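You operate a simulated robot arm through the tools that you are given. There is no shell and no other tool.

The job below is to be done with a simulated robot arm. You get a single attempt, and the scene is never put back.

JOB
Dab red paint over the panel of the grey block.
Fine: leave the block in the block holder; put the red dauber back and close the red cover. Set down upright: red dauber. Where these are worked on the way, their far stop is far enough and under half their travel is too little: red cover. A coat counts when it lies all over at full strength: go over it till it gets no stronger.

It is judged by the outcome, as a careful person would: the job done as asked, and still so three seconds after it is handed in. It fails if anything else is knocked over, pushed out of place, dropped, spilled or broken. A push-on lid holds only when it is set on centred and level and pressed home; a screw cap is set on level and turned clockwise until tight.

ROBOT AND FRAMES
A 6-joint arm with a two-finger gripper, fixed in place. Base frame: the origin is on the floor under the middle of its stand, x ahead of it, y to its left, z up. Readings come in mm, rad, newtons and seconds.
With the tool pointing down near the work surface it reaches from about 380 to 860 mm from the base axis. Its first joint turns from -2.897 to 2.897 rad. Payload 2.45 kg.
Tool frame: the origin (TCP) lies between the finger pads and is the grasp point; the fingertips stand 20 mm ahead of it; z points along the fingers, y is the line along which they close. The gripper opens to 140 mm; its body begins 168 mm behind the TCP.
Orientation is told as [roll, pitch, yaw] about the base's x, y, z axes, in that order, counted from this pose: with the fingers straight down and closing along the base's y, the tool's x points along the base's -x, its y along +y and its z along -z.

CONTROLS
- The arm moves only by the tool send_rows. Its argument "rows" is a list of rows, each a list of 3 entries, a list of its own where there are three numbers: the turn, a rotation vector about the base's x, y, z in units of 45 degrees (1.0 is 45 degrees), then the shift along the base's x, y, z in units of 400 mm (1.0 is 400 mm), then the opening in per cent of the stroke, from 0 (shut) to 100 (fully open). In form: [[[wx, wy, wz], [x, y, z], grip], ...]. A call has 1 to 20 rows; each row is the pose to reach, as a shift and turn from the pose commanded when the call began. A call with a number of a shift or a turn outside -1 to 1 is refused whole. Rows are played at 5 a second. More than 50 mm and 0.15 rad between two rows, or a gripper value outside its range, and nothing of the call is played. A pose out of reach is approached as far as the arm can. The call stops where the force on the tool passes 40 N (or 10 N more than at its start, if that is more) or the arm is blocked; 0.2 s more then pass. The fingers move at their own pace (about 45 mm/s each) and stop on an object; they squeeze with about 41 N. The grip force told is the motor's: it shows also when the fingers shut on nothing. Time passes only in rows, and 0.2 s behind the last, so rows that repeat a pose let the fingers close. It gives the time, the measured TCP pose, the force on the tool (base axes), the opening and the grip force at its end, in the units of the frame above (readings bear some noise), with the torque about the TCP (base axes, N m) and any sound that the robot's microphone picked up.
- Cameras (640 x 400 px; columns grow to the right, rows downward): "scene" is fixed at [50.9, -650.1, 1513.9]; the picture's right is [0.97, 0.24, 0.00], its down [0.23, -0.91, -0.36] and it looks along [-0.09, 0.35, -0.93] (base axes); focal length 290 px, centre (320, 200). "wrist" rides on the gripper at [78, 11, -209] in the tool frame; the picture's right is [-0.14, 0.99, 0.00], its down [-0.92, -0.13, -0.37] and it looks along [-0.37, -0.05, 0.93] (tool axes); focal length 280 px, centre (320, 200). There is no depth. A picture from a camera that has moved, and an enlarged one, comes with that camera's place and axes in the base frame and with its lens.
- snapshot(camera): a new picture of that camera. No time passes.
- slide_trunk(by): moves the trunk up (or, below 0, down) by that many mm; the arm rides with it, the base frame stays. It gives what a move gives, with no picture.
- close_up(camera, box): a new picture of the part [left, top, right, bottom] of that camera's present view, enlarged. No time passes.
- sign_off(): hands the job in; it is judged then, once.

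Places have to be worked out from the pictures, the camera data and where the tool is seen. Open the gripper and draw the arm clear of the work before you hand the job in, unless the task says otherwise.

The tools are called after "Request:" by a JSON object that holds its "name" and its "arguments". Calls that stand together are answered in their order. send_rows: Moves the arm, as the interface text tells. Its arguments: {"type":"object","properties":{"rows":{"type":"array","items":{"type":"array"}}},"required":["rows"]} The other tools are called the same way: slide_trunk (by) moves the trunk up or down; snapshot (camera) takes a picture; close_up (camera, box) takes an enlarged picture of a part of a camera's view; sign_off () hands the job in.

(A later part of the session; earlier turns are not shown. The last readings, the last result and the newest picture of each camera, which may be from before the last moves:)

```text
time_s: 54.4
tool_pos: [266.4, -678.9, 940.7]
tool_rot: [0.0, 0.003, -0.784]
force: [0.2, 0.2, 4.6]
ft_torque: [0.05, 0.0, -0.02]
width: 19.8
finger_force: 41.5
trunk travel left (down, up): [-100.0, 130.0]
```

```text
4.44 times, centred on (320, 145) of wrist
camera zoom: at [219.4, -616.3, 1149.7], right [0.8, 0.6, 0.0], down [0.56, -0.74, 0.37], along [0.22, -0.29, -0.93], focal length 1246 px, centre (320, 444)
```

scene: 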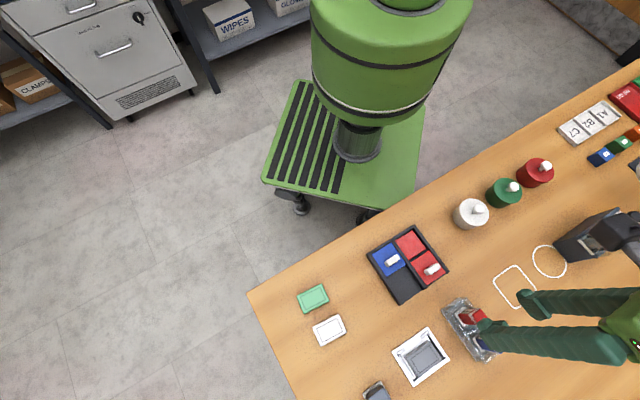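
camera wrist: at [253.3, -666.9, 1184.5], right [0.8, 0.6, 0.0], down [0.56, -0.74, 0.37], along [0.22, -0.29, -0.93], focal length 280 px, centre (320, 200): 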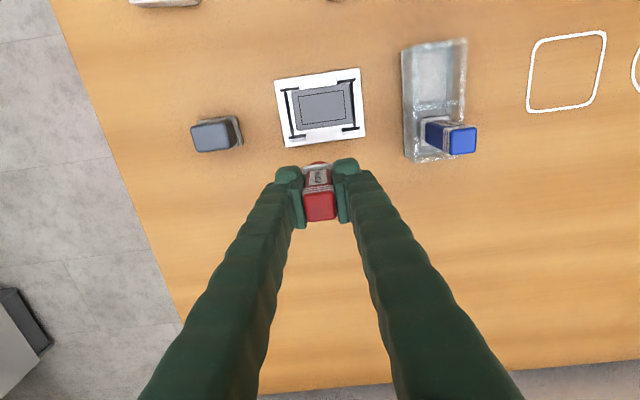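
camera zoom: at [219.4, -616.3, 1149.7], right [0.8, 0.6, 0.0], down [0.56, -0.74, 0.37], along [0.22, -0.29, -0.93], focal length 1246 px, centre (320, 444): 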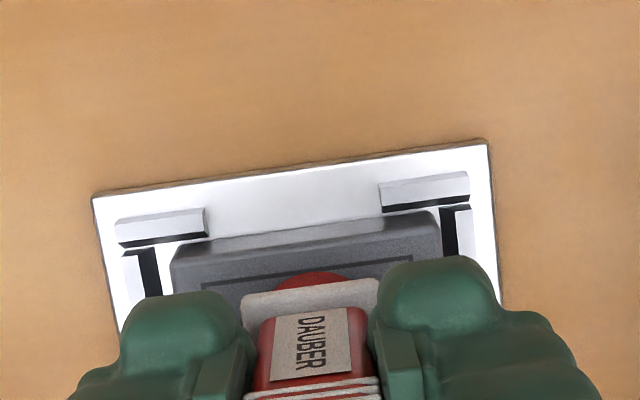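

Light contact of about 5 N. I'll press slightly more and hold about 3 s, then lift slowly.

Request:
{"name": "send_rows", "arguments": {"rows": [[[0, 0, 0], [0, 0, -0.001], 8], [[0, 0, 0], [0, 0, -0.001], 8], [[0, 0, 0], [0, 0, -0.001], 8], [[0, 0, 0], [0, 0, -0.001], 8], [[0, 0, 0], [0, 0, -0.001], 8], [[0, 0, 0], [0, 0, -0.001], 8], [[0, 0, 0], [0, 0, -0.001], 8], [[0, 0, 0], [0, 0, -0.001], 8], [[0, 0, 0], [0, 0, -0.001], 8], [[0, 0, 0], [0, 0, -0.001], 8], [[0, 0, 0], [0, 0, -0.001], 8], [[0, 0, 0], [0, 0, -0.001], 8], [[0, 0, 0], [0, 0, -0.001], 8], [[0, 0, 0], [0, 0, -0.001], 8]]}}

Request:
{"name": "send_rows", "arguments": {"rows": [[[0, 0, 0], [0, 0, 0.001], 8], [[0, 0, 0], [0, 0, 0.002], 8], [[0, 0, 0], [0, 0, 0.003], 8], [[0, 0, 0], [0, 0, 0.005], 8], [[0, 0, 0], [0, 0, 0.008], 8], [[0, 0, 0], [0, 0, 0.015], 8], [[0, 0, 0], [0, 0, 0.035], 8], [[0, 0, 0], [0, 0, 0.07], 8], [[0, 0, 0], [0, 0, 0.0895], 8], [[0, 0, 0], [0.045, -0.065, 0.0895], 8], [[0, 0, 0], [0.0855, -0.1255, 0.0895], 8], [[0, 0, 0], [0.0855, -0.1255, 0.0895], 8]]}}

Request:
{"name": "close_up", "arguments": {"camera": "wrist", "box": [270, 70, 370, 180]}}

```text
time_s: 57.4
tool_pos: [266.0, -678.6, 940.2]
tool_rot: [0.0, 0.002, -0.782]
force: [1.5, -1.0, 13.5]
ft_torque: [-0.03, -0.03, 0.0]
width: 19.8
finger_force: 41.4
trunk travel left (down, up): [-100.0, 130.0]
```

```text
time_s: 60.0
tool_pos: [299.8, -728.8, 975.2]
tool_rot: [0.0, 0.002, -0.785]
force: [-0.4, 0.0, -1.3]
ft_torque: [0.0, -0.05, 0.0]
width: 19.8
finger_force: 40.4
trunk travel left (down, up): [-100.0, 130.0]
```

```text
3.64 times, centred on (320, 125) of wrist
camera zoom: at [253.6, -667.6, 1184.2], right [0.8, 0.6, 0.0], down [0.56, -0.74, 0.37], along [0.22, -0.29, -0.93], focal length 1020 px, centre (320, 473)
```

zoom: 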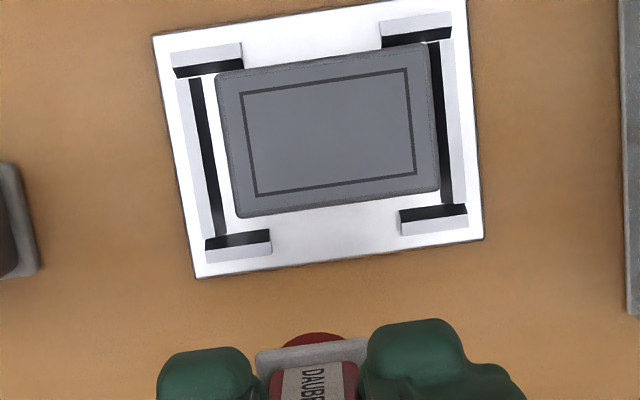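

There is still no paint even after a long gentle press; the slow lift did keep the block still. Perhaps the foam took too little paint, or it's drying out in transit. I'll go back to the pad and press harder and longer at two spots.

Request:
{"name": "send_rows", "arguments": {"rows": [[[0, 0, 0], [-0.015, 0.05, 0.04], 8], [[0, 0, 0], [-0.05, 0.15, 0.06], 8], [[0, 0, 0], [-0.085, 0.26, 0.06], 8], [[0, 0, 0], [-0.12, 0.37, 0.06], 8], [[0, 0, 0], [-0.16, 0.48, 0.06], 8], [[0, 0, 0], [-0.195, 0.59, 0.06], 8], [[0, 0, 0], [-0.2183, 0.6613, 0.05], 8], [[0, 0, 0], [-0.2183, 0.6613, -0.03], 8], [[0, 0, 0], [-0.2183, 0.6613, -0.08], 8], [[0, 0, 0], [-0.2183, 0.6613, -0.1], 8], [[0, 0, 0], [-0.2183, 0.6613, -0.106], 8], [[0, 0, 0], [-0.2183, 0.6613, -0.11], 8], [[0, 0, 0], [-0.2183, 0.6613, -0.1125], 8]]}}

Request:
{"name": "close_up", "arguments": {"camera": "wrist", "box": [240, 100, 400, 220]}}

```text
time_s: 62.8
tool_pos: [211.6, -465.8, 930.3]
tool_rot: [0.002, 0.002, -0.783]
force: [-1.4, 1.9, 10.9]
ft_torque: [0.06, 0.04, 0.04]
width: 20.0
finger_force: 40.9
trunk travel left (down, up): [-100.0, 130.0]
```

```text
3.33 times, centred on (320, 160) of wrist
camera zoom: at [166.0, -402.5, 1139.7], right [0.8, 0.6, 0.0], down [0.56, -0.74, 0.37], along [0.22, -0.29, -0.93], focal length 935 px, centre (320, 333)
```

zoom: 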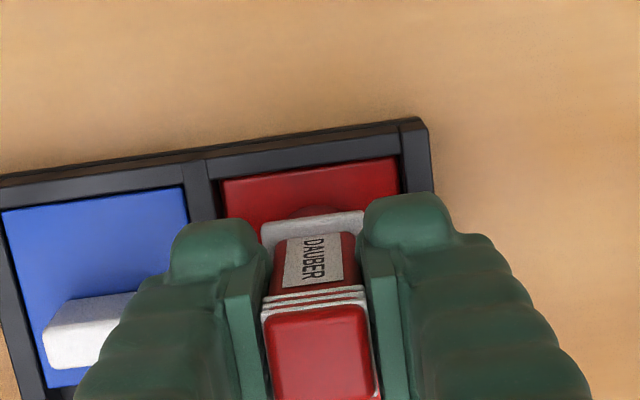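

Contact with the pad at about 11 N. I'll press harder to around 30 N, hold for over a second, and lift slowly.

Request:
{"name": "send_rows", "arguments": {"rows": [[[0, 0, 0], [0, 0, -0.0015], 8], [[0, 0, 0], [0, 0, -0.003], 8], [[0, 0, 0], [0, 0, -0.003], 8], [[0, 0, 0], [0, 0, -0.003], 8], [[0, 0, 0], [0, 0, -0.003], 8], [[0, 0, 0], [0, 0, -0.003], 8], [[0, 0, 0], [0, 0, -0.003], 8], [[0, 0, 0], [0, 0, -0.003], 8]]}}

Request:
{"name": "send_rows", "arguments": {"rows": [[[0, 0, 0], [0, 0, 0.002], 8], [[0, 0, 0], [0, 0, 0.004], 8], [[0, 0, 0], [0, 0, 0.008], 8], [[0, 0, 0], [0, 0, 0.02], 8], [[0, 0, 0], [0, 0, 0.05], 8], [[0, 0, 0], [0, 0, 0.1], 8], [[0, 0, 0], [0, 0, 0.15], 8], [[0, 0, 0], [0, 0, 0.15], 8]]}}

Request:
{"name": "close_up", "arguments": {"camera": "wrist", "box": [240, 80, 400, 200]}}

Request:
{"name": "close_up", "arguments": {"camera": "wrist", "box": [300, 150, 340, 180]}}

```text
time_s: 64.6
tool_pos: [211.6, -465.9, 930.6]
tool_rot: [-0.001, 0.0, -0.784]
force: [2.0, -2.2, 30.3]
ft_torque: [-0.08, -0.07, -0.01]
width: 20.1
finger_force: 41.1
trunk travel left (down, up): [-100.0, 130.0]
```

```text
time_s: 66.4
tool_pos: [211.2, -465.4, 988.8]
tool_rot: [0.002, 0.005, -0.785]
force: [0.3, -0.9, 0.4]
ft_torque: [-0.02, 0.0, 0.0]
width: 19.7
finger_force: 41.0
trunk travel left (down, up): [-100.0, 130.0]
```

```text
3.33 times, centred on (320, 140) of wrist
camera zoom: at [165.8, -402.8, 1197.8], right [0.8, 0.6, 0.0], down [0.56, -0.74, 0.37], along [0.22, -0.29, -0.93], focal length 935 px, centre (320, 400)
```

zoom: 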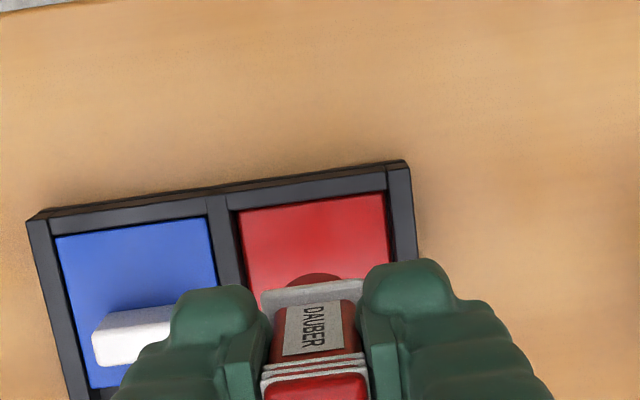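

```text
13.33 times, centred on (320, 165) of wrist
camera zoom: at [165.8, -402.8, 1197.8], right [0.8, 0.6, 0.0], down [0.56, -0.74, 0.37], along [0.22, -0.29, -0.93], focal length 3738 px, centre (320, 667)
```

zoom: 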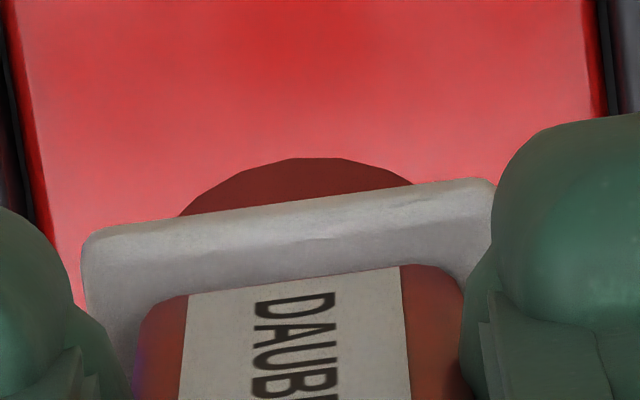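

The foam is freshly loaded. I'll head straight to the panel centre and dab firmly without delay.

Request:
{"name": "send_rows", "arguments": {"rows": [[[0, 0, 0], [0.03, -0.11, 0], 8], [[0, 0, 0], [0.06, -0.22, 0], 8], [[0, 0, 0], [0.09, -0.33, 0], 8], [[0, 0, 0], [0.115, -0.44, 0], 8], [[0, 0, 0], [0.1323, -0.535, 0], 8], [[0, 0, 0], [0.1323, -0.535, -0.06], 8], [[0, 0, 0], [0.1323, -0.535, -0.1], 8], [[0, 0, 0], [0.1323, -0.535, -0.115], 8], [[0, 0, 0], [0.1323, -0.535, -0.12], 8], [[0, 0, 0], [0.1323, -0.535, -0.1235], 8], [[0, 0, 0], [0.1323, -0.535, -0.126], 8], [[0, 0, 0], [0.1323, -0.535, -0.128], 8]]}}

```text
time_s: 69.0
tool_pos: [264.9, -677.9, 939.5]
tool_rot: [0.0, 0.0, -0.783]
force: [-1.1, 1.0, 11.8]
ft_torque: [0.08, 0.09, 0.03]
width: 19.8
finger_force: 40.9
trunk travel left (down, up): [-100.0, 130.0]
```

Contact at about 12 N. I'll press to about 30 N briefly, lift slowly, and look.

Request:
{"name": "send_rows", "arguments": {"rows": [[[0, 0, 0], [0, 0, -0.0015], 8], [[0, 0, 0], [0, 0, -0.003], 8], [[0, 0, 0], [0, 0, -0.003], 8], [[0, 0, 0], [0, 0, -0.003], 8], [[0, 0, 0], [0, 0, -0.003], 8]]}}

Request:
{"name": "send_rows", "arguments": {"rows": [[[0, 0, 0], [0, 0, 0.001], 8], [[0, 0, 0], [0, 0, 0.003], 8], [[0, 0, 0], [0, 0, 0.005], 8], [[0, 0, 0], [0, 0, 0.008], 8], [[0, 0, 0], [0, 0, 0.015], 8], [[0, 0, 0], [0, 0, 0.04], 8], [[0, 0, 0], [0, 0, 0.08], 8], [[0, 0, 0], [0.045, -0.06, 0.09], 8], [[0, 0, 0], [0.0855, -0.1255, 0.09], 8], [[0, 0, 0], [0.0855, -0.1255, 0.09], 8]]}}

Request:
{"name": "close_up", "arguments": {"camera": "wrist", "box": [270, 70, 370, 180]}}

```text
time_s: 70.2
tool_pos: [265.2, -678.7, 939.9]
tool_rot: [-0.002, -0.003, -0.783]
force: [0.4, -1.8, 29.6]
ft_torque: [-0.09, 0.0, 0.03]
width: 19.9
finger_force: 41.0
trunk travel left (down, up): [-100.0, 130.0]
```

```text
time_s: 72.4
tool_pos: [299.8, -728.7, 972.7]
tool_rot: [0.002, 0.004, -0.783]
force: [-0.1, 0.9, -0.5]
ft_torque: [-0.02, -0.03, -0.02]
width: 19.7
finger_force: 41.1
trunk travel left (down, up): [-100.0, 130.0]
```

```text
3.64 times, centred on (320, 125) of wrist
camera zoom: at [253.4, -666.6, 1181.6], right [0.8, 0.6, 0.0], down [0.56, -0.74, 0.37], along [0.22, -0.29, -0.93], focal length 1020 px, centre (320, 473)
```

zoom: 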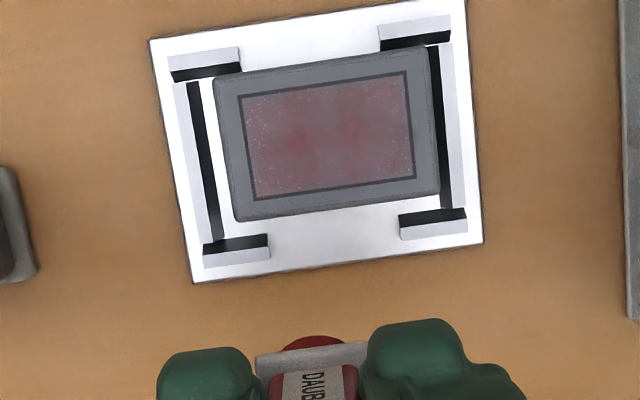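

Paint is now on the panel: a faint, speckled red coat. The firm press of about 30 N did it. I'll zoom in to judge evenness.

Request:
{"name": "close_up", "arguments": {"camera": "wrist", "box": [290, 80, 350, 125]}}

Request:
{"name": "close_up", "arguments": {"camera": "scene", "box": [390, 325, 450, 385]}}

```text
8.89 times, centred on (320, 102) of wrist
camera zoom: at [253.4, -666.6, 1181.6], right [0.8, 0.6, 0.0], down [0.56, -0.74, 0.37], along [0.22, -0.29, -0.93], focal length 2492 px, centre (320, 1067)
```

zoom: 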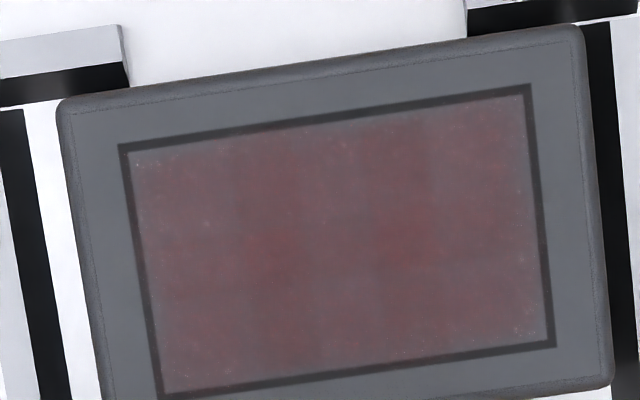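

```text
6.67 times, centred on (420, 355) of scene
camera zoom: at [50.9, -650.1, 1513.9], right [0.97, 0.24, 0.0], down [0.23, -0.91, -0.36], along [-0.09, 0.35, -0.93], focal length 1932 px, centre (-347, -833)
```

zoom: 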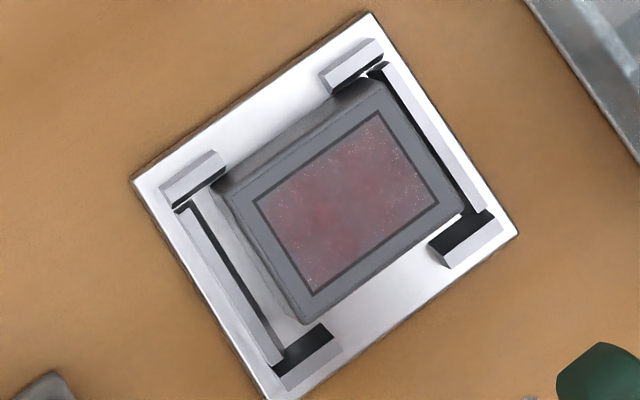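

The coat lies over the whole panel but is weak. I'll dab again, first offset toward the -u end at the same firm pressure, to see how the strength builds without re-inking.

Request:
{"name": "send_rows", "arguments": {"rows": [[[0, 0, 0], [-0.05, 0.055, 0], 8], [[0, 0, 0], [-0.1033, 0.1078, 0], 8], [[0, 0, 0], [-0.1033, 0.1078, -0.04], 8], [[0, 0, 0], [-0.1033, 0.1078, -0.07], 8], [[0, 0, 0], [-0.1033, 0.1078, -0.08], 8], [[0, 0, 0], [-0.1033, 0.1078, -0.085], 8], [[0, 0, 0], [-0.1033, 0.1078, -0.0875], 8], [[0, 0, 0], [-0.1033, 0.1078, -0.089], 8], [[0, 0, 0], [-0.1033, 0.1078, -0.09], 8], [[0, 0, 0], [-0.1033, 0.1078, -0.09], 8]]}}

```text
time_s: 74.6
tool_pos: [257.8, -685.9, 938.7]
tool_rot: [-0.001, 0.0, -0.784]
force: [-0.3, 0.2, 21.0]
ft_torque: [0.06, 0.02, 0.02]
width: 20.0
finger_force: 41.0
trunk travel left (down, up): [-100.0, 130.0]
```

About 21 N here. I'll press a little more to about 30 N, hold, lift slowly, and repeat at the +u end.

Request:
{"name": "send_rows", "arguments": {"rows": [[[0, 0, 0], [0, 0, -0.0015], 8], [[0, 0, 0], [0, 0, -0.0025], 8], [[0, 0, 0], [0, 0, -0.0025], 8], [[0, 0, 0], [0, 0, -0.0025], 8]]}}

Request:
{"name": "send_rows", "arguments": {"rows": [[[0, 0, 0], [0, 0, 0.001], 8], [[0, 0, 0], [0, 0, 0.003], 8], [[0, 0, 0], [0, 0, 0.006], 8], [[0, 0, 0], [0, 0, 0.012], 8], [[0, 0, 0], [0, 0, 0.025], 8], [[0, 0, 0], [0.0177, 0.0177, 0.025], 8], [[0, 0, 0], [0.0354, 0.0354, 0.025], 8], [[0, 0, 0], [0.0354, 0.0354, 0.025], 8], [[0, 0, 0], [0.0354, 0.0354, 0.012], 8], [[0, 0, 0], [0.0354, 0.0354, 0.006], 8], [[0, 0, 0], [0.0354, 0.0354, 0.003], 8], [[0, 0, 0], [0.0354, 0.0354, 0.001], 8], [[0, 0, 0], [0.0354, 0.0354, 0], 8], [[0, 0, 0], [0.0354, 0.0354, 0], 8]]}}

```text
time_s: 75.6
tool_pos: [258.0, -685.8, 937.8]
tool_rot: [0.0, -0.001, -0.783]
force: [1.4, -4.1, 29.3]
ft_torque: [-0.13, -0.1, 0.01]
width: 20.0
finger_force: 40.8
trunk travel left (down, up): [-100.0, 130.0]
```

```text
time_s: 78.6
tool_pos: [272.0, -671.6, 938.4]
tool_rot: [-0.002, -0.002, -0.782]
force: [-0.4, 1.6, 17.6]
ft_torque: [0.06, 0.0, 0.05]
width: 19.7
finger_force: 40.6
trunk travel left (down, up): [-100.0, 130.0]
```

Now about 18 N at the +u end. I'll press to about 30 N, hold, lift slowly, and inspect.

Request:
{"name": "send_rows", "arguments": {"rows": [[[0, 0, 0], [0, 0, -0.0015], 8], [[0, 0, 0], [0, 0, -0.003], 8], [[0, 0, 0], [0, 0, -0.003], 8], [[0, 0, 0], [0, 0, -0.003], 8]]}}

Request:
{"name": "send_rows", "arguments": {"rows": [[[0, 0, 0], [0, 0, 0.001], 8], [[0, 0, 0], [0, 0, 0.003], 8], [[0, 0, 0], [0, 0, 0.006], 8], [[0, 0, 0], [0, 0, 0.012], 8], [[0, 0, 0], [0, 0, 0.03], 8], [[0, 0, 0], [0, 0, 0.07], 8], [[0, 0, 0], [0, 0, 0.094], 8], [[0, 0, 0], [0.034, -0.072, 0.094], 8], [[0, 0, 0], [0.0679, -0.1432, 0.094], 8], [[0, 0, 0], [0.0679, -0.1432, 0.094], 8]]}}

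Request:
{"name": "close_up", "arguments": {"camera": "wrist", "box": [270, 70, 370, 180]}}

Request:
{"name": "close_up", "arguments": {"camera": "wrist", "box": [290, 80, 350, 125]}}

```text
time_s: 79.6
tool_pos: [273.3, -671.9, 935.9]
tool_rot: [0.002, 0.0, -0.783]
force: [2.2, -2.6, 30.2]
ft_torque: [-0.09, -0.05, 0.03]
width: 20.0
finger_force: 41.0
trunk travel left (down, up): [-100.0, 130.0]
```

```text
time_s: 81.8
tool_pos: [299.7, -729.0, 971.9]
tool_rot: [0.0, 0.005, -0.784]
force: [-0.8, 0.1, -0.6]
ft_torque: [0.01, -0.01, 0.03]
width: 19.6
finger_force: 40.8
trunk travel left (down, up): [-100.0, 130.0]
```

```text
3.64 times, centred on (320, 125) of wrist
camera zoom: at [253.1, -666.5, 1181.2], right [0.8, 0.6, 0.0], down [0.56, -0.74, 0.37], along [0.22, -0.29, -0.93], focal length 1020 px, centre (320, 473)
```

zoom: 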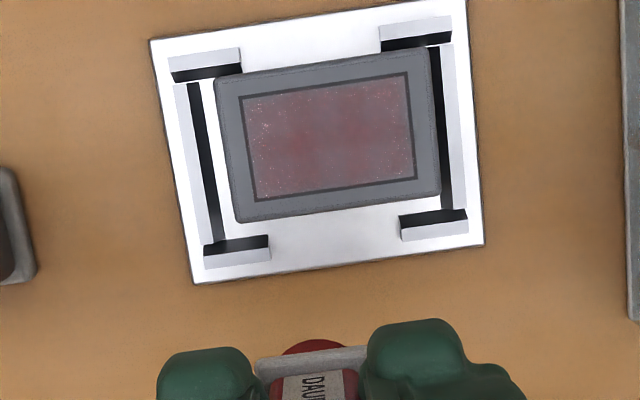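

```text
8.89 times, centred on (320, 102) of wrist
camera zoom: at [253.1, -666.5, 1181.2], right [0.8, 0.6, 0.0], down [0.56, -0.74, 0.37], along [0.22, -0.29, -0.93], focal length 2492 px, centre (320, 1067)
```

zoom: 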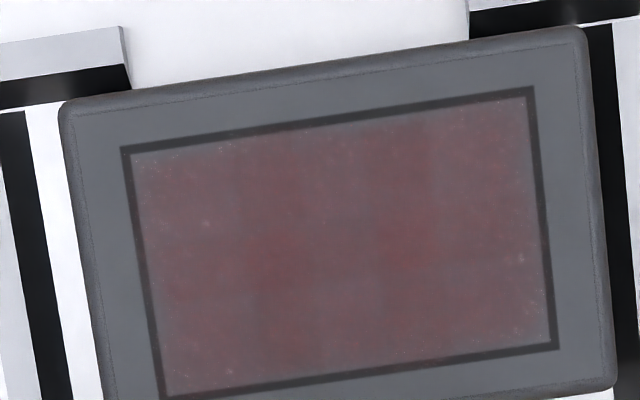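

The strength looks unchanged by the extra dabs, so each stronger coat probably needs a fresh load. I'll re-ink on the pad with the firm press.

Request:
{"name": "send_rows", "arguments": {"rows": [[[0, 0, 0], [-0.015, 0.05, 0.04], 8], [[0, 0, 0], [-0.05, 0.15, 0.06], 8], [[0, 0, 0], [-0.085, 0.26, 0.06], 8], [[0, 0, 0], [-0.12, 0.37, 0.06], 8], [[0, 0, 0], [-0.16, 0.48, 0.06], 8], [[0, 0, 0], [-0.195, 0.59, 0.06], 8], [[0, 0, 0], [-0.2178, 0.6605, 0.05], 8], [[0, 0, 0], [-0.2178, 0.6605, -0.03], 8], [[0, 0, 0], [-0.2178, 0.6605, -0.08], 8], [[0, 0, 0], [-0.2178, 0.6605, -0.1], 8], [[0, 0, 0], [-0.2178, 0.6605, -0.106], 8], [[0, 0, 0], [-0.2178, 0.6605, -0.11], 8], [[0, 0, 0], [-0.2178, 0.6605, -0.1125], 8], [[0, 0, 0], [-0.2178, 0.6605, -0.1125], 8]]}}

```text
time_s: 84.8
tool_pos: [213.2, -464.4, 927.0]
tool_rot: [0.0, 0.001, -0.783]
force: [0.5, 1.4, 9.4]
ft_torque: [0.04, -0.03, -0.02]
width: 20.0
finger_force: 40.8
trunk travel left (down, up): [-100.0, 130.0]
```

Pad contact at about 9 N. I'll press to about 30 N, hold, then lift slowly and return to the panel centre.

Request:
{"name": "send_rows", "arguments": {"rows": [[[0, 0, 0], [0, 0, -0.0015], 8], [[0, 0, 0], [0, 0, -0.0033], 8], [[0, 0, 0], [0, 0, -0.0033], 8], [[0, 0, 0], [0, 0, -0.0033], 8], [[0, 0, 0], [0, 0, -0.0033], 8], [[0, 0, 0], [0, 0, -0.0033], 8]]}}

Request:
{"name": "send_rows", "arguments": {"rows": [[[0, 0, 0], [0, 0, 0.002], 8], [[0, 0, 0], [0, 0, 0.005], 8], [[0, 0, 0], [0, 0, 0.02], 8], [[0, 0, 0], [0, 0, 0.06], 8], [[0, 0, 0], [0, 0, 0.12], 8], [[0, 0, 0], [0.03, -0.11, 0.15], 8], [[0, 0, 0], [0.06, -0.22, 0.15], 8], [[0, 0, 0], [0.09, -0.33, 0.15], 8], [[0, 0, 0], [0.115, -0.44, 0.15], 8], [[0, 0, 0], [0.1323, -0.535, 0.15], 8], [[0, 0, 0], [0.1323, -0.535, 0.1], 8], [[0, 0, 0], [0.1323, -0.535, 0.05], 8], [[0, 0, 0], [0.1323, -0.535, 0.035], 8], [[0, 0, 0], [0.1323, -0.535, 0.03], 8], [[0, 0, 0], [0.1323, -0.535, 0.026], 8], [[0, 0, 0], [0.1323, -0.535, 0.0235], 8], [[0, 0, 0], [0.1323, -0.535, 0.0215], 8], [[0, 0, 0], [0.1323, -0.535, 0.0215], 8]]}}

```text
time_s: 86.2
tool_pos: [213.0, -464.4, 926.9]
tool_rot: [0.002, 0.0, -0.784]
force: [2.0, -1.4, 29.6]
ft_torque: [-0.07, -0.06, 0.01]
width: 19.9
finger_force: 41.3
trunk travel left (down, up): [-100.0, 130.0]
```

```text
time_s: 90.0
tool_pos: [265.6, -679.5, 936.6]
tool_rot: [0.0, 0.0, -0.785]
force: [-1.1, 0.1, 16.0]
ft_torque: [-0.01, 0.03, 0.01]
width: 19.9
finger_force: 41.2
trunk travel left (down, up): [-100.0, 130.0]
```

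About 16 N on the panel centre. I'll test whether this lighter dab suffices after a firm load by lifting now and looking.

Request:
{"name": "send_rows", "arguments": {"rows": [[[0, 0, 0], [0, 0, 0], 8], [[0, 0, 0], [0, 0, 0], 8], [[0, 0, 0], [0, 0, 0.002], 8], [[0, 0, 0], [0, 0, 0.004], 8], [[0, 0, 0], [0, 0, 0.008], 8], [[0, 0, 0], [0, 0, 0.015], 8], [[0, 0, 0], [0, 0, 0.04], 8], [[0, 0, 0], [0, 0, 0.09], 8], [[0, 0, 0], [0.045, -0.06, 0.094], 8], [[0, 0, 0], [0.0855, -0.1255, 0.094], 8], [[0, 0, 0], [0.0855, -0.1255, 0.094], 8]]}}

Request:
{"name": "close_up", "arguments": {"camera": "wrist", "box": [270, 70, 370, 180]}}

Request:
{"name": "close_up", "arguments": {"camera": "wrist", "box": [290, 80, 350, 125]}}

```text
time_s: 92.4
tool_pos: [301.1, -728.5, 973.3]
tool_rot: [0.001, 0.001, -0.784]
force: [-0.7, -0.1, -0.5]
ft_torque: [-0.02, -0.03, 0.01]
width: 19.6
finger_force: 41.1
trunk travel left (down, up): [-100.0, 130.0]
```

```text
3.64 times, centred on (320, 125) of wrist
camera zoom: at [253.5, -666.8, 1181.4], right [0.8, 0.6, 0.0], down [0.56, -0.74, 0.37], along [0.22, -0.29, -0.93], focal length 1020 px, centre (320, 473)
```

zoom: 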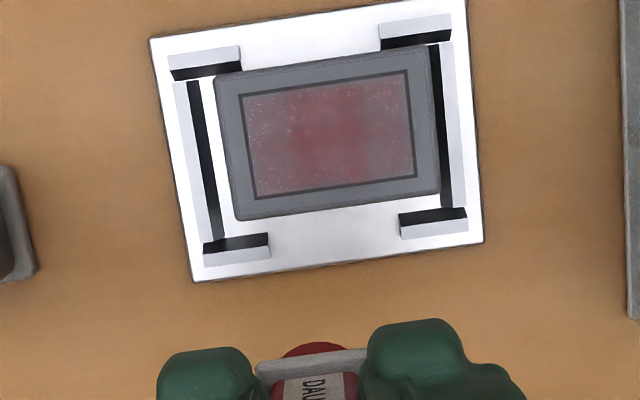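

```text
8.89 times, centred on (320, 102) of wrist
camera zoom: at [253.5, -666.8, 1181.4], right [0.8, 0.6, 0.0], down [0.56, -0.74, 0.37], along [0.22, -0.29, -0.93], focal length 2492 px, centre (320, 1067)
```

zoom: 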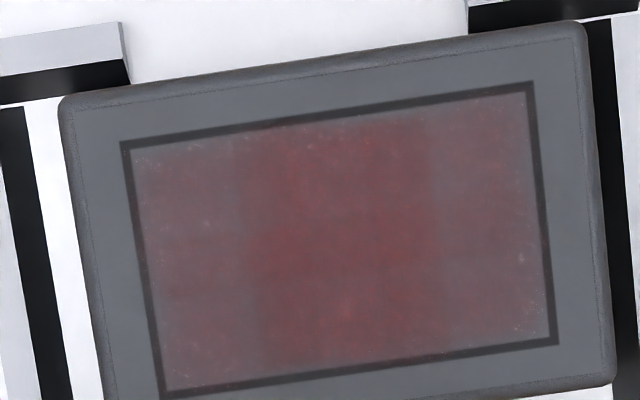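

The centre is now visibly redder, so a fresh load plus a 16 N dab adds paint locally under the foam. I'll load again and dab toward the -u end, then the +u end, to learn the footprint.

Request:
{"name": "send_rows", "arguments": {"rows": [[[0, 0, 0], [-0.015, 0.05, 0.04], 8], [[0, 0, 0], [-0.05, 0.15, 0.06], 8], [[0, 0, 0], [-0.085, 0.26, 0.06], 8], [[0, 0, 0], [-0.12, 0.37, 0.06], 8], [[0, 0, 0], [-0.16, 0.48, 0.06], 8], [[0, 0, 0], [-0.195, 0.59, 0.06], 8], [[0, 0, 0], [-0.2178, 0.6605, 0.05], 8], [[0, 0, 0], [-0.2178, 0.6605, -0.03], 8], [[0, 0, 0], [-0.2178, 0.6605, -0.08], 8], [[0, 0, 0], [-0.2178, 0.6605, -0.1], 8], [[0, 0, 0], [-0.2178, 0.6605, -0.107], 8], [[0, 0, 0], [-0.2178, 0.6605, -0.111], 8], [[0, 0, 0], [-0.2178, 0.6605, -0.1135], 8], [[0, 0, 0], [-0.2178, 0.6605, -0.115], 8], [[0, 0, 0], [-0.2178, 0.6605, -0.1155], 8], [[0, 0, 0], [-0.2178, 0.6605, -0.1155], 8], [[0, 0, 0], [-0.2178, 0.6605, -0.1155], 8], [[0, 0, 0], [-0.2178, 0.6605, -0.1155], 8], [[0, 0, 0], [-0.2178, 0.6605, -0.1155], 8]]}}

```text
time_s: 96.4
tool_pos: [211.1, -465.5, 927.5]
tool_rot: [-0.002, 0.002, -0.785]
force: [0.7, -1.2, 18.9]
ft_torque: [-0.08, -0.1, 0.0]
width: 20.0
finger_force: 41.3
trunk travel left (down, up): [-100.0, 130.0]
```

19 N on the pad. The earlier 21 N load gave nothing, so I'll press to about 30 N and hold.

Request:
{"name": "send_rows", "arguments": {"rows": [[[0, 0, 0], [0, 0, -0.0012], 8], [[0, 0, 0], [0, 0, -0.0022], 8], [[0, 0, 0], [0, 0, -0.0022], 8], [[0, 0, 0], [0, 0, -0.0022], 8], [[0, 0, 0], [0, 0, -0.0022], 8], [[0, 0, 0], [0, 0, -0.0022], 8]]}}

```text
time_s: 97.8
tool_pos: [211.9, -464.0, 926.0]
tool_rot: [0.0, 0.002, -0.786]
force: [0.7, -2.4, 28.9]
ft_torque: [-0.14, -0.14, -0.02]
width: 19.9
finger_force: 41.0
trunk travel left (down, up): [-100.0, 130.0]
```

Loaded at about 29 N. Now I'll carry it to the -u part of the panel (u≈-14) and dab.

Request:
{"name": "send_rows", "arguments": {"rows": [[[0, 0, 0], [0, 0, 0.002], 8], [[0, 0, 0], [0, 0, 0.005], 8], [[0, 0, 0], [0, 0, 0.02], 8], [[0, 0, 0], [0, 0, 0.06], 8], [[0, 0, 0], [0, 0, 0.12], 8], [[0, 0, 0], [0.02, -0.11, 0.15], 8], [[0, 0, 0], [0.045, -0.22, 0.15], 8], [[0, 0, 0], [0.065, -0.33, 0.15], 8], [[0, 0, 0], [0.087, -0.44, 0.15], 8], [[0, 0, 0], [0.1075, -0.5598, 0.15], 8], [[0, 0, 0], [0.1075, -0.5598, 0.1], 8], [[0, 0, 0], [0.1075, -0.5598, 0.05], 8], [[0, 0, 0], [0.1075, -0.5598, 0.035], 8], [[0, 0, 0], [0.1075, -0.5598, 0.03], 8], [[0, 0, 0], [0.1075, -0.5598, 0.0265], 8], [[0, 0, 0], [0.1075, -0.5598, 0.024], 8], [[0, 0, 0], [0.1075, -0.5598, 0.0225], 8], [[0, 0, 0], [0.1075, -0.5598, 0.0225], 8]]}}

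```text
time_s: 101.6
tool_pos: [255.3, -688.4, 935.3]
tool_rot: [-0.001, -0.001, -0.784]
force: [-0.4, 0.0, 12.2]
ft_torque: [-0.03, 0.03, 0.0]
width: 19.9
finger_force: 41.1
trunk travel left (down, up): [-100.0, 130.0]
```

About 12 N. I'll press slightly more and hold, then lift and dab the +u part without reloading.

Request:
{"name": "send_rows", "arguments": {"rows": [[[0, 0, 0], [0, 0, -0.0012], 8], [[0, 0, 0], [0, 0, -0.0012], 8], [[0, 0, 0], [0, 0, -0.0012], 8], [[0, 0, 0], [0, 0, 0.001], 8], [[0, 0, 0], [0, 0, 0.003], 8], [[0, 0, 0], [0, 0, 0.006], 8], [[0, 0, 0], [0, 0, 0.012], 8], [[0, 0, 0], [0, 0, 0.025], 8], [[0, 0, 0], [0.025, 0.025, 0.025], 8], [[0, 0, 0], [0.0495, 0.0495, 0.025], 8], [[0, 0, 0], [0.0495, 0.0495, 0.025], 8], [[0, 0, 0], [0.0495, 0.0495, 0.012], 8], [[0, 0, 0], [0.0495, 0.0495, 0.006], 8], [[0, 0, 0], [0.0495, 0.0495, 0.003], 8], [[0, 0, 0], [0.0495, 0.0495, 0.001], 8], [[0, 0, 0], [0.0495, 0.0495, -0.001], 8], [[0, 0, 0], [0.0495, 0.0495, -0.002], 8], [[0, 0, 0], [0.0495, 0.0495, -0.002], 8]]}}

```text
time_s: 105.4
tool_pos: [275.9, -669.9, 935.1]
tool_rot: [0.0, 0.0, -0.784]
force: [0.3, 1.7, 18.0]
ft_torque: [0.06, -0.02, 0.03]
width: 20.0
finger_force: 41.2
trunk travel left (down, up): [-100.0, 130.0]
```

18 N at the +u part. Lifting slowly to inspect.

Request:
{"name": "send_rows", "arguments": {"rows": [[[0, 0, 0], [0, 0, 0], 8], [[0, 0, 0], [0, 0, 0.002], 8], [[0, 0, 0], [0, 0, 0.004], 8], [[0, 0, 0], [0, 0, 0.008], 8], [[0, 0, 0], [0, 0, 0.015], 8], [[0, 0, 0], [0, 0, 0.04], 8], [[0, 0, 0], [0, 0, 0.0975], 8], [[0, 0, 0], [0.03, -0.075, 0.0975], 8], [[0, 0, 0], [0.0608, -0.1503, 0.0975], 8], [[0, 0, 0], [0.0608, -0.1503, 0.0975], 8]]}}

Request:
{"name": "close_up", "arguments": {"camera": "wrist", "box": [270, 70, 370, 180]}}

Request:
{"name": "close_up", "arguments": {"camera": "wrist", "box": [290, 80, 350, 125]}}

```text
time_s: 107.6
tool_pos: [299.6, -730.0, 971.6]
tool_rot: [0.0, 0.003, -0.783]
force: [-0.1, 0.6, -0.8]
ft_torque: [-0.02, 0.0, -0.04]
width: 20.0
finger_force: 40.9
trunk travel left (down, up): [-100.0, 130.0]
```

```text
3.64 times, centred on (320, 125) of wrist
camera zoom: at [252.9, -667.0, 1180.9], right [0.8, 0.6, 0.0], down [0.56, -0.74, 0.37], along [0.22, -0.29, -0.93], focal length 1020 px, centre (320, 473)
```

zoom: 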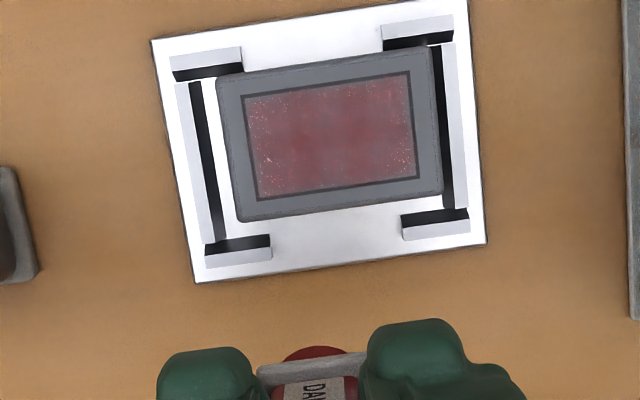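

```text
8.89 times, centred on (320, 102) of wrist
camera zoom: at [252.9, -667.0, 1180.9], right [0.8, 0.6, 0.0], down [0.56, -0.74, 0.37], along [0.22, -0.29, -0.93], focal length 2492 px, centre (320, 1067)
```

zoom: 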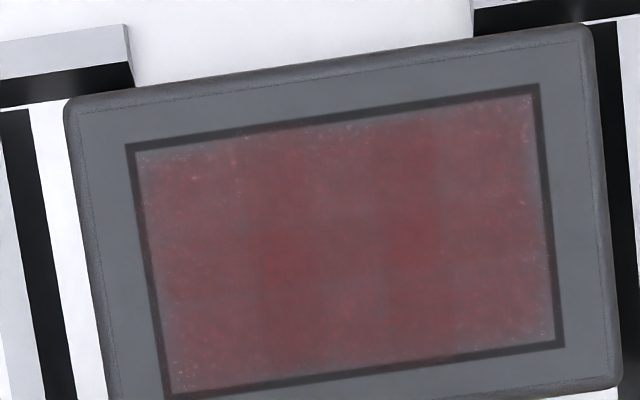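

The coat is stronger and more even now; one load served both dabs. I'll repeat the cycle with slightly offset dab positions so the edges get covered. Loading again.

Request:
{"name": "send_rows", "arguments": {"rows": [[[0, 0, 0], [-0.015, 0.05, 0.04], 8], [[0, 0, 0], [-0.05, 0.15, 0.06], 8], [[0, 0, 0], [-0.085, 0.26, 0.06], 8], [[0, 0, 0], [-0.12, 0.37, 0.06], 8], [[0, 0, 0], [-0.16, 0.48, 0.06], 8], [[0, 0, 0], [-0.195, 0.59, 0.06], 8], [[0, 0, 0], [-0.2178, 0.6605, 0.05], 8], [[0, 0, 0], [-0.2178, 0.6605, -0.03], 8], [[0, 0, 0], [-0.2178, 0.6605, -0.08], 8], [[0, 0, 0], [-0.2178, 0.6605, -0.1], 8], [[0, 0, 0], [-0.2178, 0.6605, -0.108], 8], [[0, 0, 0], [-0.2178, 0.6605, -0.113], 8], [[0, 0, 0], [-0.2178, 0.6605, -0.116], 8], [[0, 0, 0], [-0.2178, 0.6605, -0.1175], 8], [[0, 0, 0], [-0.2178, 0.6605, -0.1185], 8], [[0, 0, 0], [-0.2178, 0.6605, -0.1185], 8], [[0, 0, 0], [-0.2178, 0.6605, -0.1185], 8], [[0, 0, 0], [-0.2178, 0.6605, -0.1185], 8], [[0, 0, 0], [-0.2178, 0.6605, -0.1185], 8], [[0, 0, 0], [-0.2178, 0.6605, -0.1185], 8]]}}

```text
time_s: 111.8
tool_pos: [211.9, -466.2, 926.1]
tool_rot: [-0.001, 0.003, -0.782]
force: [0.2, -0.8, 14.4]
ft_torque: [-0.06, -0.03, 0.0]
width: 20.0
finger_force: 40.9
trunk travel left (down, up): [-100.0, 130.0]
```

14 N on the pad. Pressing further to about 30 N and holding.

Request:
{"name": "send_rows", "arguments": {"rows": [[[0, 0, 0], [0, 0, -0.0015], 8], [[0, 0, 0], [0, 0, -0.003], 8], [[0, 0, 0], [0, 0, -0.003], 8], [[0, 0, 0], [0, 0, -0.003], 8], [[0, 0, 0], [0, 0, -0.003], 8], [[0, 0, 0], [0, 0, -0.003], 8], [[0, 0, 0], [0, 0, -0.003], 8]]}}

```text
time_s: 113.4
tool_pos: [212.4, -464.5, 923.8]
tool_rot: [0.001, 0.003, -0.784]
force: [1.6, -2.4, 29.5]
ft_torque: [-0.17, -0.12, 0.0]
width: 19.8
finger_force: 40.9
trunk travel left (down, up): [-100.0, 130.0]
```

Loaded. Dabbing at the -u, +v part of the panel.

Request:
{"name": "send_rows", "arguments": {"rows": [[[0, 0, 0], [0, 0, 0.002], 8], [[0, 0, 0], [0, 0, 0.005], 8], [[0, 0, 0], [0, 0, 0.02], 8], [[0, 0, 0], [0, 0, 0.06], 8], [[0, 0, 0], [0, 0, 0.12], 8], [[0, 0, 0], [0.02, -0.11, 0.15], 8], [[0, 0, 0], [0.04, -0.22, 0.15], 8], [[0, 0, 0], [0.06, -0.33, 0.15], 8], [[0, 0, 0], [0.08, -0.44, 0.15], 8], [[0, 0, 0], [0.1005, -0.5528, 0.15], 8], [[0, 0, 0], [0.1005, -0.5528, 0.1], 8], [[0, 0, 0], [0.1005, -0.5528, 0.05], 8], [[0, 0, 0], [0.1005, -0.5528, 0.035], 8], [[0, 0, 0], [0.1005, -0.5528, 0.03], 8], [[0, 0, 0], [0.1005, -0.5528, 0.0265], 8], [[0, 0, 0], [0.1005, -0.5528, 0.0235], 8], [[0, 0, 0], [0.1005, -0.5528, 0.0215], 8], [[0, 0, 0], [0.1005, -0.5528, 0.0205], 8], [[0, 0, 0], [0.1005, -0.5528, 0.0205], 8]]}}

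```text
time_s: 117.4
tool_pos: [252.3, -686.7, 935.3]
tool_rot: [-0.001, 0.0, -0.785]
force: [0.4, -0.1, 18.7]
ft_torque: [0.04, -0.04, 0.03]
width: 20.0
finger_force: 40.9
trunk travel left (down, up): [-100.0, 130.0]
```

19 N here. Continuing with the centre and then the +u, +v position on the same load.

Request:
{"name": "send_rows", "arguments": {"rows": [[[0, 0, 0], [0, 0, 0], 8], [[0, 0, 0], [0, 0, 0.0015], 8], [[0, 0, 0], [0, 0, 0.004], 8], [[0, 0, 0], [0, 0, 0.01], 8], [[0, 0, 0], [0, 0, 0.02], 8], [[0, 0, 0], [0.0318, 0.0177, 0.02], 8], [[0, 0, 0], [0.0318, 0.0177, 0.02], 8], [[0, 0, 0], [0.0318, 0.0177, 0.008], 8], [[0, 0, 0], [0.0318, 0.0177, 0.003], 8], [[0, 0, 0], [0.0318, 0.0177, 0.001], 8], [[0, 0, 0], [0.0318, 0.0177, -0.0005], 8], [[0, 0, 0], [0.0318, 0.0177, -0.0005], 8]]}}

Request:
{"name": "send_rows", "arguments": {"rows": [[[0, 0, 0], [0, 0, 0.0015], 8], [[0, 0, 0], [0, 0, 0.004], 8], [[0, 0, 0], [0, 0, 0.01], 8], [[0, 0, 0], [0, 0, 0.02], 8], [[0, 0, 0], [0.0177, 0.0318, 0.02], 8], [[0, 0, 0], [0.0177, 0.0318, 0.02], 8], [[0, 0, 0], [0.0177, 0.0318, 0.008], 8], [[0, 0, 0], [0.0177, 0.0318, 0.003], 8], [[0, 0, 0], [0.0177, 0.0318, 0.001], 8], [[0, 0, 0], [0.0177, 0.0318, 0], 8], [[0, 0, 0], [0.0177, 0.0318, 0], 8], [[0, 0, 0], [0.0177, 0.0318, 0], 8]]}}

```text
time_s: 120.0
tool_pos: [265.5, -678.6, 933.2]
tool_rot: [0.0, -0.003, -0.782]
force: [0.6, 0.5, 16.9]
ft_torque: [0.0, -0.06, -0.01]
width: 19.8
finger_force: 40.7
trunk travel left (down, up): [-100.0, 130.0]
```

```text
time_s: 122.6
tool_pos: [273.5, -666.1, 933.6]
tool_rot: [-0.001, 0.0, -0.784]
force: [-0.2, 0.1, 16.8]
ft_torque: [-0.03, -0.01, 0.0]
width: 19.8
finger_force: 41.4
trunk travel left (down, up): [-100.0, 130.0]
```

Now I'll lift and inspect.

Request:
{"name": "send_rows", "arguments": {"rows": [[[0, 0, 0], [0, 0, 0.0015], 8], [[0, 0, 0], [0, 0, 0.004], 8], [[0, 0, 0], [0, 0, 0.01], 8], [[0, 0, 0], [0, 0, 0.03], 8], [[0, 0, 0], [0, 0, 0.1015], 8], [[0, 0, 0], [0.034, -0.079, 0.1015], 8], [[0, 0, 0], [0.0678, -0.1573, 0.1015], 8], [[0, 0, 0], [0.0678, -0.1573, 0.1015], 8]]}}

Request:
{"name": "close_up", "arguments": {"camera": "wrist", "box": [270, 70, 370, 180]}}

Request:
{"name": "close_up", "arguments": {"camera": "wrist", "box": [290, 80, 350, 125]}}

```text
time_s: 124.4
tool_pos: [300.2, -729.5, 972.1]
tool_rot: [0.002, 0.001, -0.784]
force: [0.2, 0.1, -1.6]
ft_torque: [-0.04, -0.01, 0.02]
width: 19.9
finger_force: 40.8
trunk travel left (down, up): [-100.0, 130.0]
```

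```text
3.64 times, centred on (320, 125) of wrist
camera zoom: at [253.5, -667.3, 1181.4], right [0.8, 0.6, 0.0], down [0.56, -0.74, 0.37], along [0.22, -0.29, -0.93], focal length 1020 px, centre (320, 473)
```

zoom: 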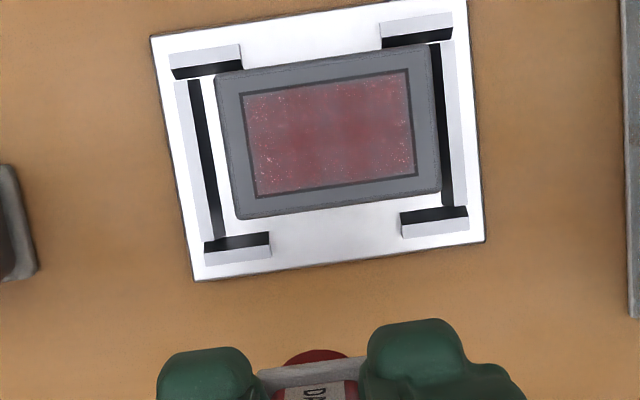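

```text
8.89 times, centred on (320, 102) of wrist
camera zoom: at [253.5, -667.3, 1181.4], right [0.8, 0.6, 0.0], down [0.56, -0.74, 0.37], along [0.22, -0.29, -0.93], focal length 2492 px, centre (320, 1067)
```

zoom: 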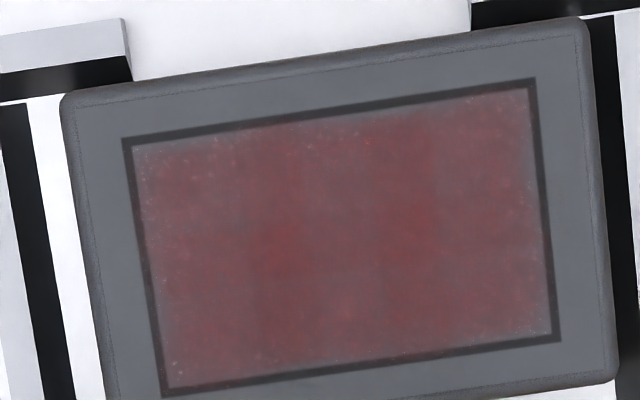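

The change is subtle, so I'll take tight magnified views of the panel parts next to the grey margin for a better comparison.

Request:
{"name": "close_up", "arguments": {"camera": "wrist", "box": [308, 84, 334, 102]}}

Request:
{"name": "close_up", "arguments": {"camera": "wrist", "box": [296, 90, 322, 108]}}

Request:
{"name": "close_up", "arguments": {"camera": "wrist", "box": [322, 102, 348, 120]}}

Request:
{"name": "close_up", "arguments": {"camera": "scene", "box": [400, 335, 445, 375]}}

```text
16.00 times, centred on (321, 93) of wrist
camera zoom: at [253.5, -667.3, 1181.4], right [0.8, 0.6, 0.0], down [0.56, -0.74, 0.37], along [0.22, -0.29, -0.93], focal length 4486 px, centre (304, 1912)
```

zoom: 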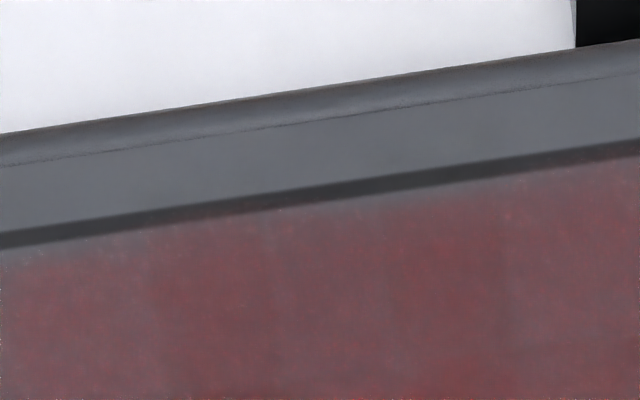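

```text
16.00 times, centred on (309, 99) of wrist
camera zoom: at [253.5, -667.3, 1181.4], right [0.8, 0.6, 0.0], down [0.56, -0.74, 0.37], along [0.22, -0.29, -0.93], focal length 4486 px, centre (496, 1816)
```

zoom: 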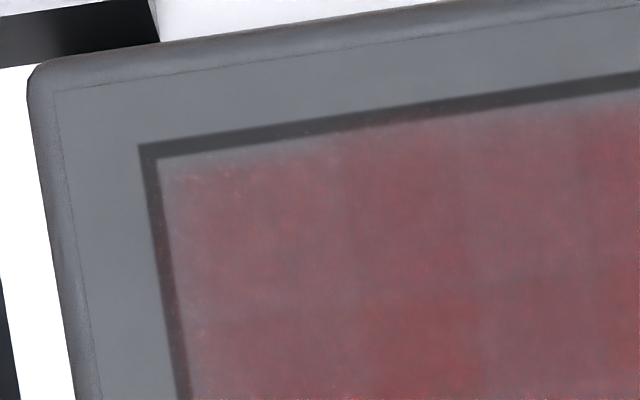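

```text
16.00 times, centred on (335, 111) of wrist
camera zoom: at [253.5, -667.3, 1181.4], right [0.8, 0.6, 0.0], down [0.56, -0.74, 0.37], along [0.22, -0.29, -0.93], focal length 4486 px, centre (80, 1624)
```

zoom: 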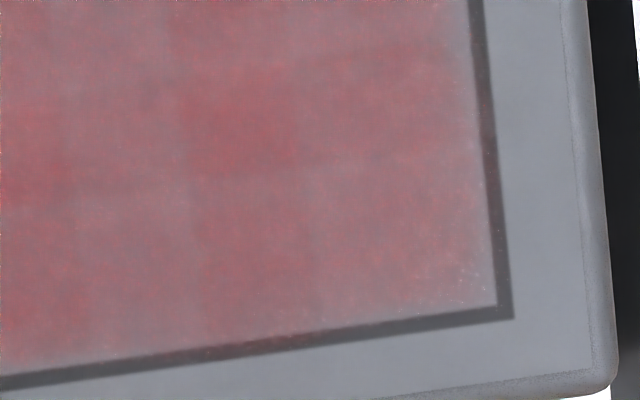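

```text
10.00 times, centred on (422, 355) of scene
camera zoom: at [50.9, -650.1, 1513.9], right [0.97, 0.24, 0.0], down [0.23, -0.91, -0.36], along [-0.09, 0.35, -0.93], focal length 2898 px, centre (-705, -1350)
```

zoom: 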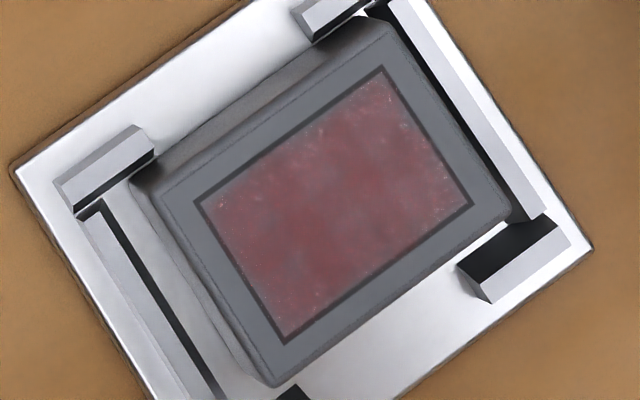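

A grid of cells about 7–8 mm across is faintly visible, with strength building where dabs overlapped. I'll load again firmly and test whether a longer dwell on the centre deposits more.

Request:
{"name": "send_rows", "arguments": {"rows": [[[0, 0, 0], [-0.015, 0.05, 0.04], 8], [[0, 0, 0], [-0.05, 0.15, 0.06], 8], [[0, 0, 0], [-0.085, 0.26, 0.06], 8], [[0, 0, 0], [-0.12, 0.37, 0.06], 8], [[0, 0, 0], [-0.16, 0.48, 0.06], 8], [[0, 0, 0], [-0.195, 0.59, 0.06], 8], [[0, 0, 0], [-0.2178, 0.6605, 0.05], 8], [[0, 0, 0], [-0.2178, 0.6605, -0.03], 8], [[0, 0, 0], [-0.2178, 0.6605, -0.08], 8], [[0, 0, 0], [-0.2178, 0.6605, -0.103], 8], [[0, 0, 0], [-0.2178, 0.6605, -0.111], 8], [[0, 0, 0], [-0.2178, 0.6605, -0.116], 8], [[0, 0, 0], [-0.2178, 0.6605, -0.119], 8], [[0, 0, 0], [-0.2178, 0.6605, -0.121], 8], [[0, 0, 0], [-0.2178, 0.6605, -0.1225], 8], [[0, 0, 0], [-0.2178, 0.6605, -0.1225], 8], [[0, 0, 0], [-0.2178, 0.6605, -0.1225], 8], [[0, 0, 0], [-0.2178, 0.6605, -0.1225], 8], [[0, 0, 0], [-0.2178, 0.6605, -0.1225], 8], [[0, 0, 0], [-0.2178, 0.6605, -0.1225], 8]]}}

Request:
{"name": "send_rows", "arguments": {"rows": [[[0, 0, 0], [0, 0, -0.0015], 8], [[0, 0, 0], [0, 0, -0.0015], 8], [[0, 0, 0], [0, 0, -0.0015], 8], [[0, 0, 0], [0, 0, -0.0015], 8], [[0, 0, 0], [0, 0, -0.0015], 8], [[0, 0, 0], [0, 0, -0.0015], 8]]}}

```text
time_s: 128.6
tool_pos: [212.7, -464.8, 923.1]
tool_rot: [0.002, 0.001, -0.783]
force: [0.2, -0.9, 15.5]
ft_torque: [-0.08, -0.04, -0.01]
width: 19.9
finger_force: 41.1
trunk travel left (down, up): [-100.0, 130.0]
```

```text
time_s: 130.0
tool_pos: [212.3, -464.8, 924.0]
tool_rot: [0.0, 0.002, -0.784]
force: [0.8, -1.8, 25.8]
ft_torque: [-0.15, -0.05, 0.01]
width: 19.9
finger_force: 41.2
trunk travel left (down, up): [-100.0, 130.0]
```

Loaded at about 26 N. Now a long dwell at the panel centre.

Request:
{"name": "send_rows", "arguments": {"rows": [[[0, 0, 0], [0, 0, 0.002], 8], [[0, 0, 0], [0, 0, 0.005], 8], [[0, 0, 0], [0, 0, 0.02], 8], [[0, 0, 0], [0, 0, 0.06], 8], [[0, 0, 0], [0, 0, 0.12], 8], [[0, 0, 0], [0.03, -0.11, 0.15], 8], [[0, 0, 0], [0.06, -0.22, 0.15], 8], [[0, 0, 0], [0.09, -0.33, 0.15], 8], [[0, 0, 0], [0.115, -0.44, 0.15], 8], [[0, 0, 0], [0.1323, -0.535, 0.15], 8], [[0, 0, 0], [0.1323, -0.535, 0.1], 8], [[0, 0, 0], [0.1323, -0.535, 0.05], 8], [[0, 0, 0], [0.1323, -0.535, 0.033], 8], [[0, 0, 0], [0.1323, -0.535, 0.028], 8], [[0, 0, 0], [0.1323, -0.535, 0.025], 8], [[0, 0, 0], [0.1323, -0.535, 0.0225], 8], [[0, 0, 0], [0.1323, -0.535, 0.0205], 8], [[0, 0, 0], [0.1323, -0.535, 0.0195], 8], [[0, 0, 0], [0.1323, -0.535, 0.0195], 8]]}}

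Request:
{"name": "send_rows", "arguments": {"rows": [[[0, 0, 0], [0, 0, 0], 8], [[0, 0, 0], [0, 0, 0], 8], [[0, 0, 0], [0, 0, 0], 8], [[0, 0, 0], [0, 0, 0], 8], [[0, 0, 0], [0, 0, 0], 8], [[0, 0, 0], [0, 0, 0], 8], [[0, 0, 0], [0, 0, 0], 8], [[0, 0, 0], [0, 0, 0], 8], [[0, 0, 0], [0, 0, 0], 8], [[0, 0, 0], [0, 0, 0], 8], [[0, 0, 0], [0, 0, 0], 8], [[0, 0, 0], [0, 0, 0], 8], [[0, 0, 0], [0, 0, 0], 8], [[0, 0, 0], [0, 0, 0], 8], [[0, 0, 0], [0, 0, 0], 8]]}}

Request:
{"name": "send_rows", "arguments": {"rows": [[[0, 0, 0], [0, 0, 0.0015], 8], [[0, 0, 0], [0, 0, 0.004], 8], [[0, 0, 0], [0, 0, 0.01], 8], [[0, 0, 0], [0, 0, 0.03], 8], [[0, 0, 0], [0, 0, 0.1045], 8], [[0, 0, 0], [0.0425, -0.0625, 0.1045], 8], [[0, 0, 0], [0.0855, -0.1255, 0.1045], 8], [[0, 0, 0], [0.0855, -0.1255, 0.1045], 8]]}}

Request:
{"name": "close_up", "arguments": {"camera": "wrist", "box": [290, 80, 350, 125]}}

Request:
{"name": "close_up", "arguments": {"camera": "scene", "box": [400, 335, 445, 375]}}

```text
time_s: 134.0
tool_pos: [266.5, -678.9, 933.1]
tool_rot: [0.001, 0.0, -0.784]
force: [0.2, 0.5, 22.4]
ft_torque: [0.01, -0.06, -0.03]
width: 20.1
finger_force: 40.5
trunk travel left (down, up): [-100.0, 130.0]
```

```text
time_s: 137.2
tool_pos: [265.1, -676.9, 931.8]
tool_rot: [-0.001, 0.0, -0.784]
force: [0.9, -1.3, 27.0]
ft_torque: [-0.06, -0.07, 0.01]
width: 19.9
finger_force: 40.6
trunk travel left (down, up): [-100.0, 130.0]
```

```text
time_s: 139.0
tool_pos: [299.3, -729.5, 973.6]
tool_rot: [0.0, 0.001, -0.784]
force: [0.5, 0.2, -0.7]
ft_torque: [0.0, 0.0, 0.0]
width: 20.2
finger_force: 41.6
trunk travel left (down, up): [-100.0, 130.0]
```

```text
8.89 times, centred on (320, 102) of wrist
camera zoom: at [252.5, -666.8, 1181.7], right [0.8, 0.6, 0.0], down [0.56, -0.74, 0.37], along [0.22, -0.29, -0.93], focal length 2492 px, centre (320, 1067)
```

zoom: 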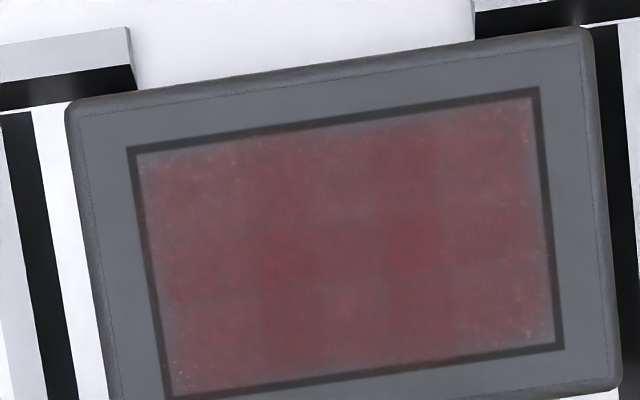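

```text
10.00 times, centred on (422, 355) of scene
camera zoom: at [50.9, -650.1, 1513.9], right [0.97, 0.24, 0.0], down [0.23, -0.91, -0.36], along [-0.09, 0.35, -0.93], focal length 2898 px, centre (-705, -1350)
```

zoom: 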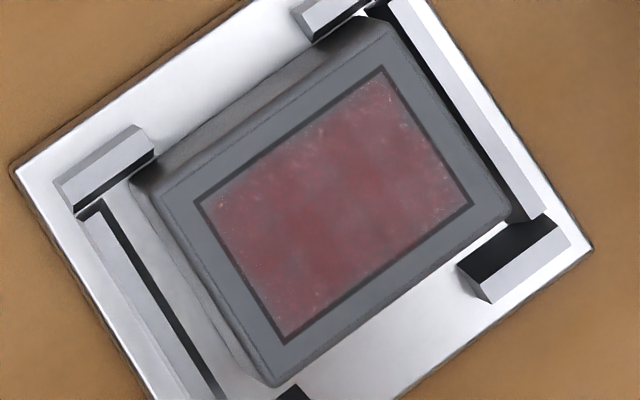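

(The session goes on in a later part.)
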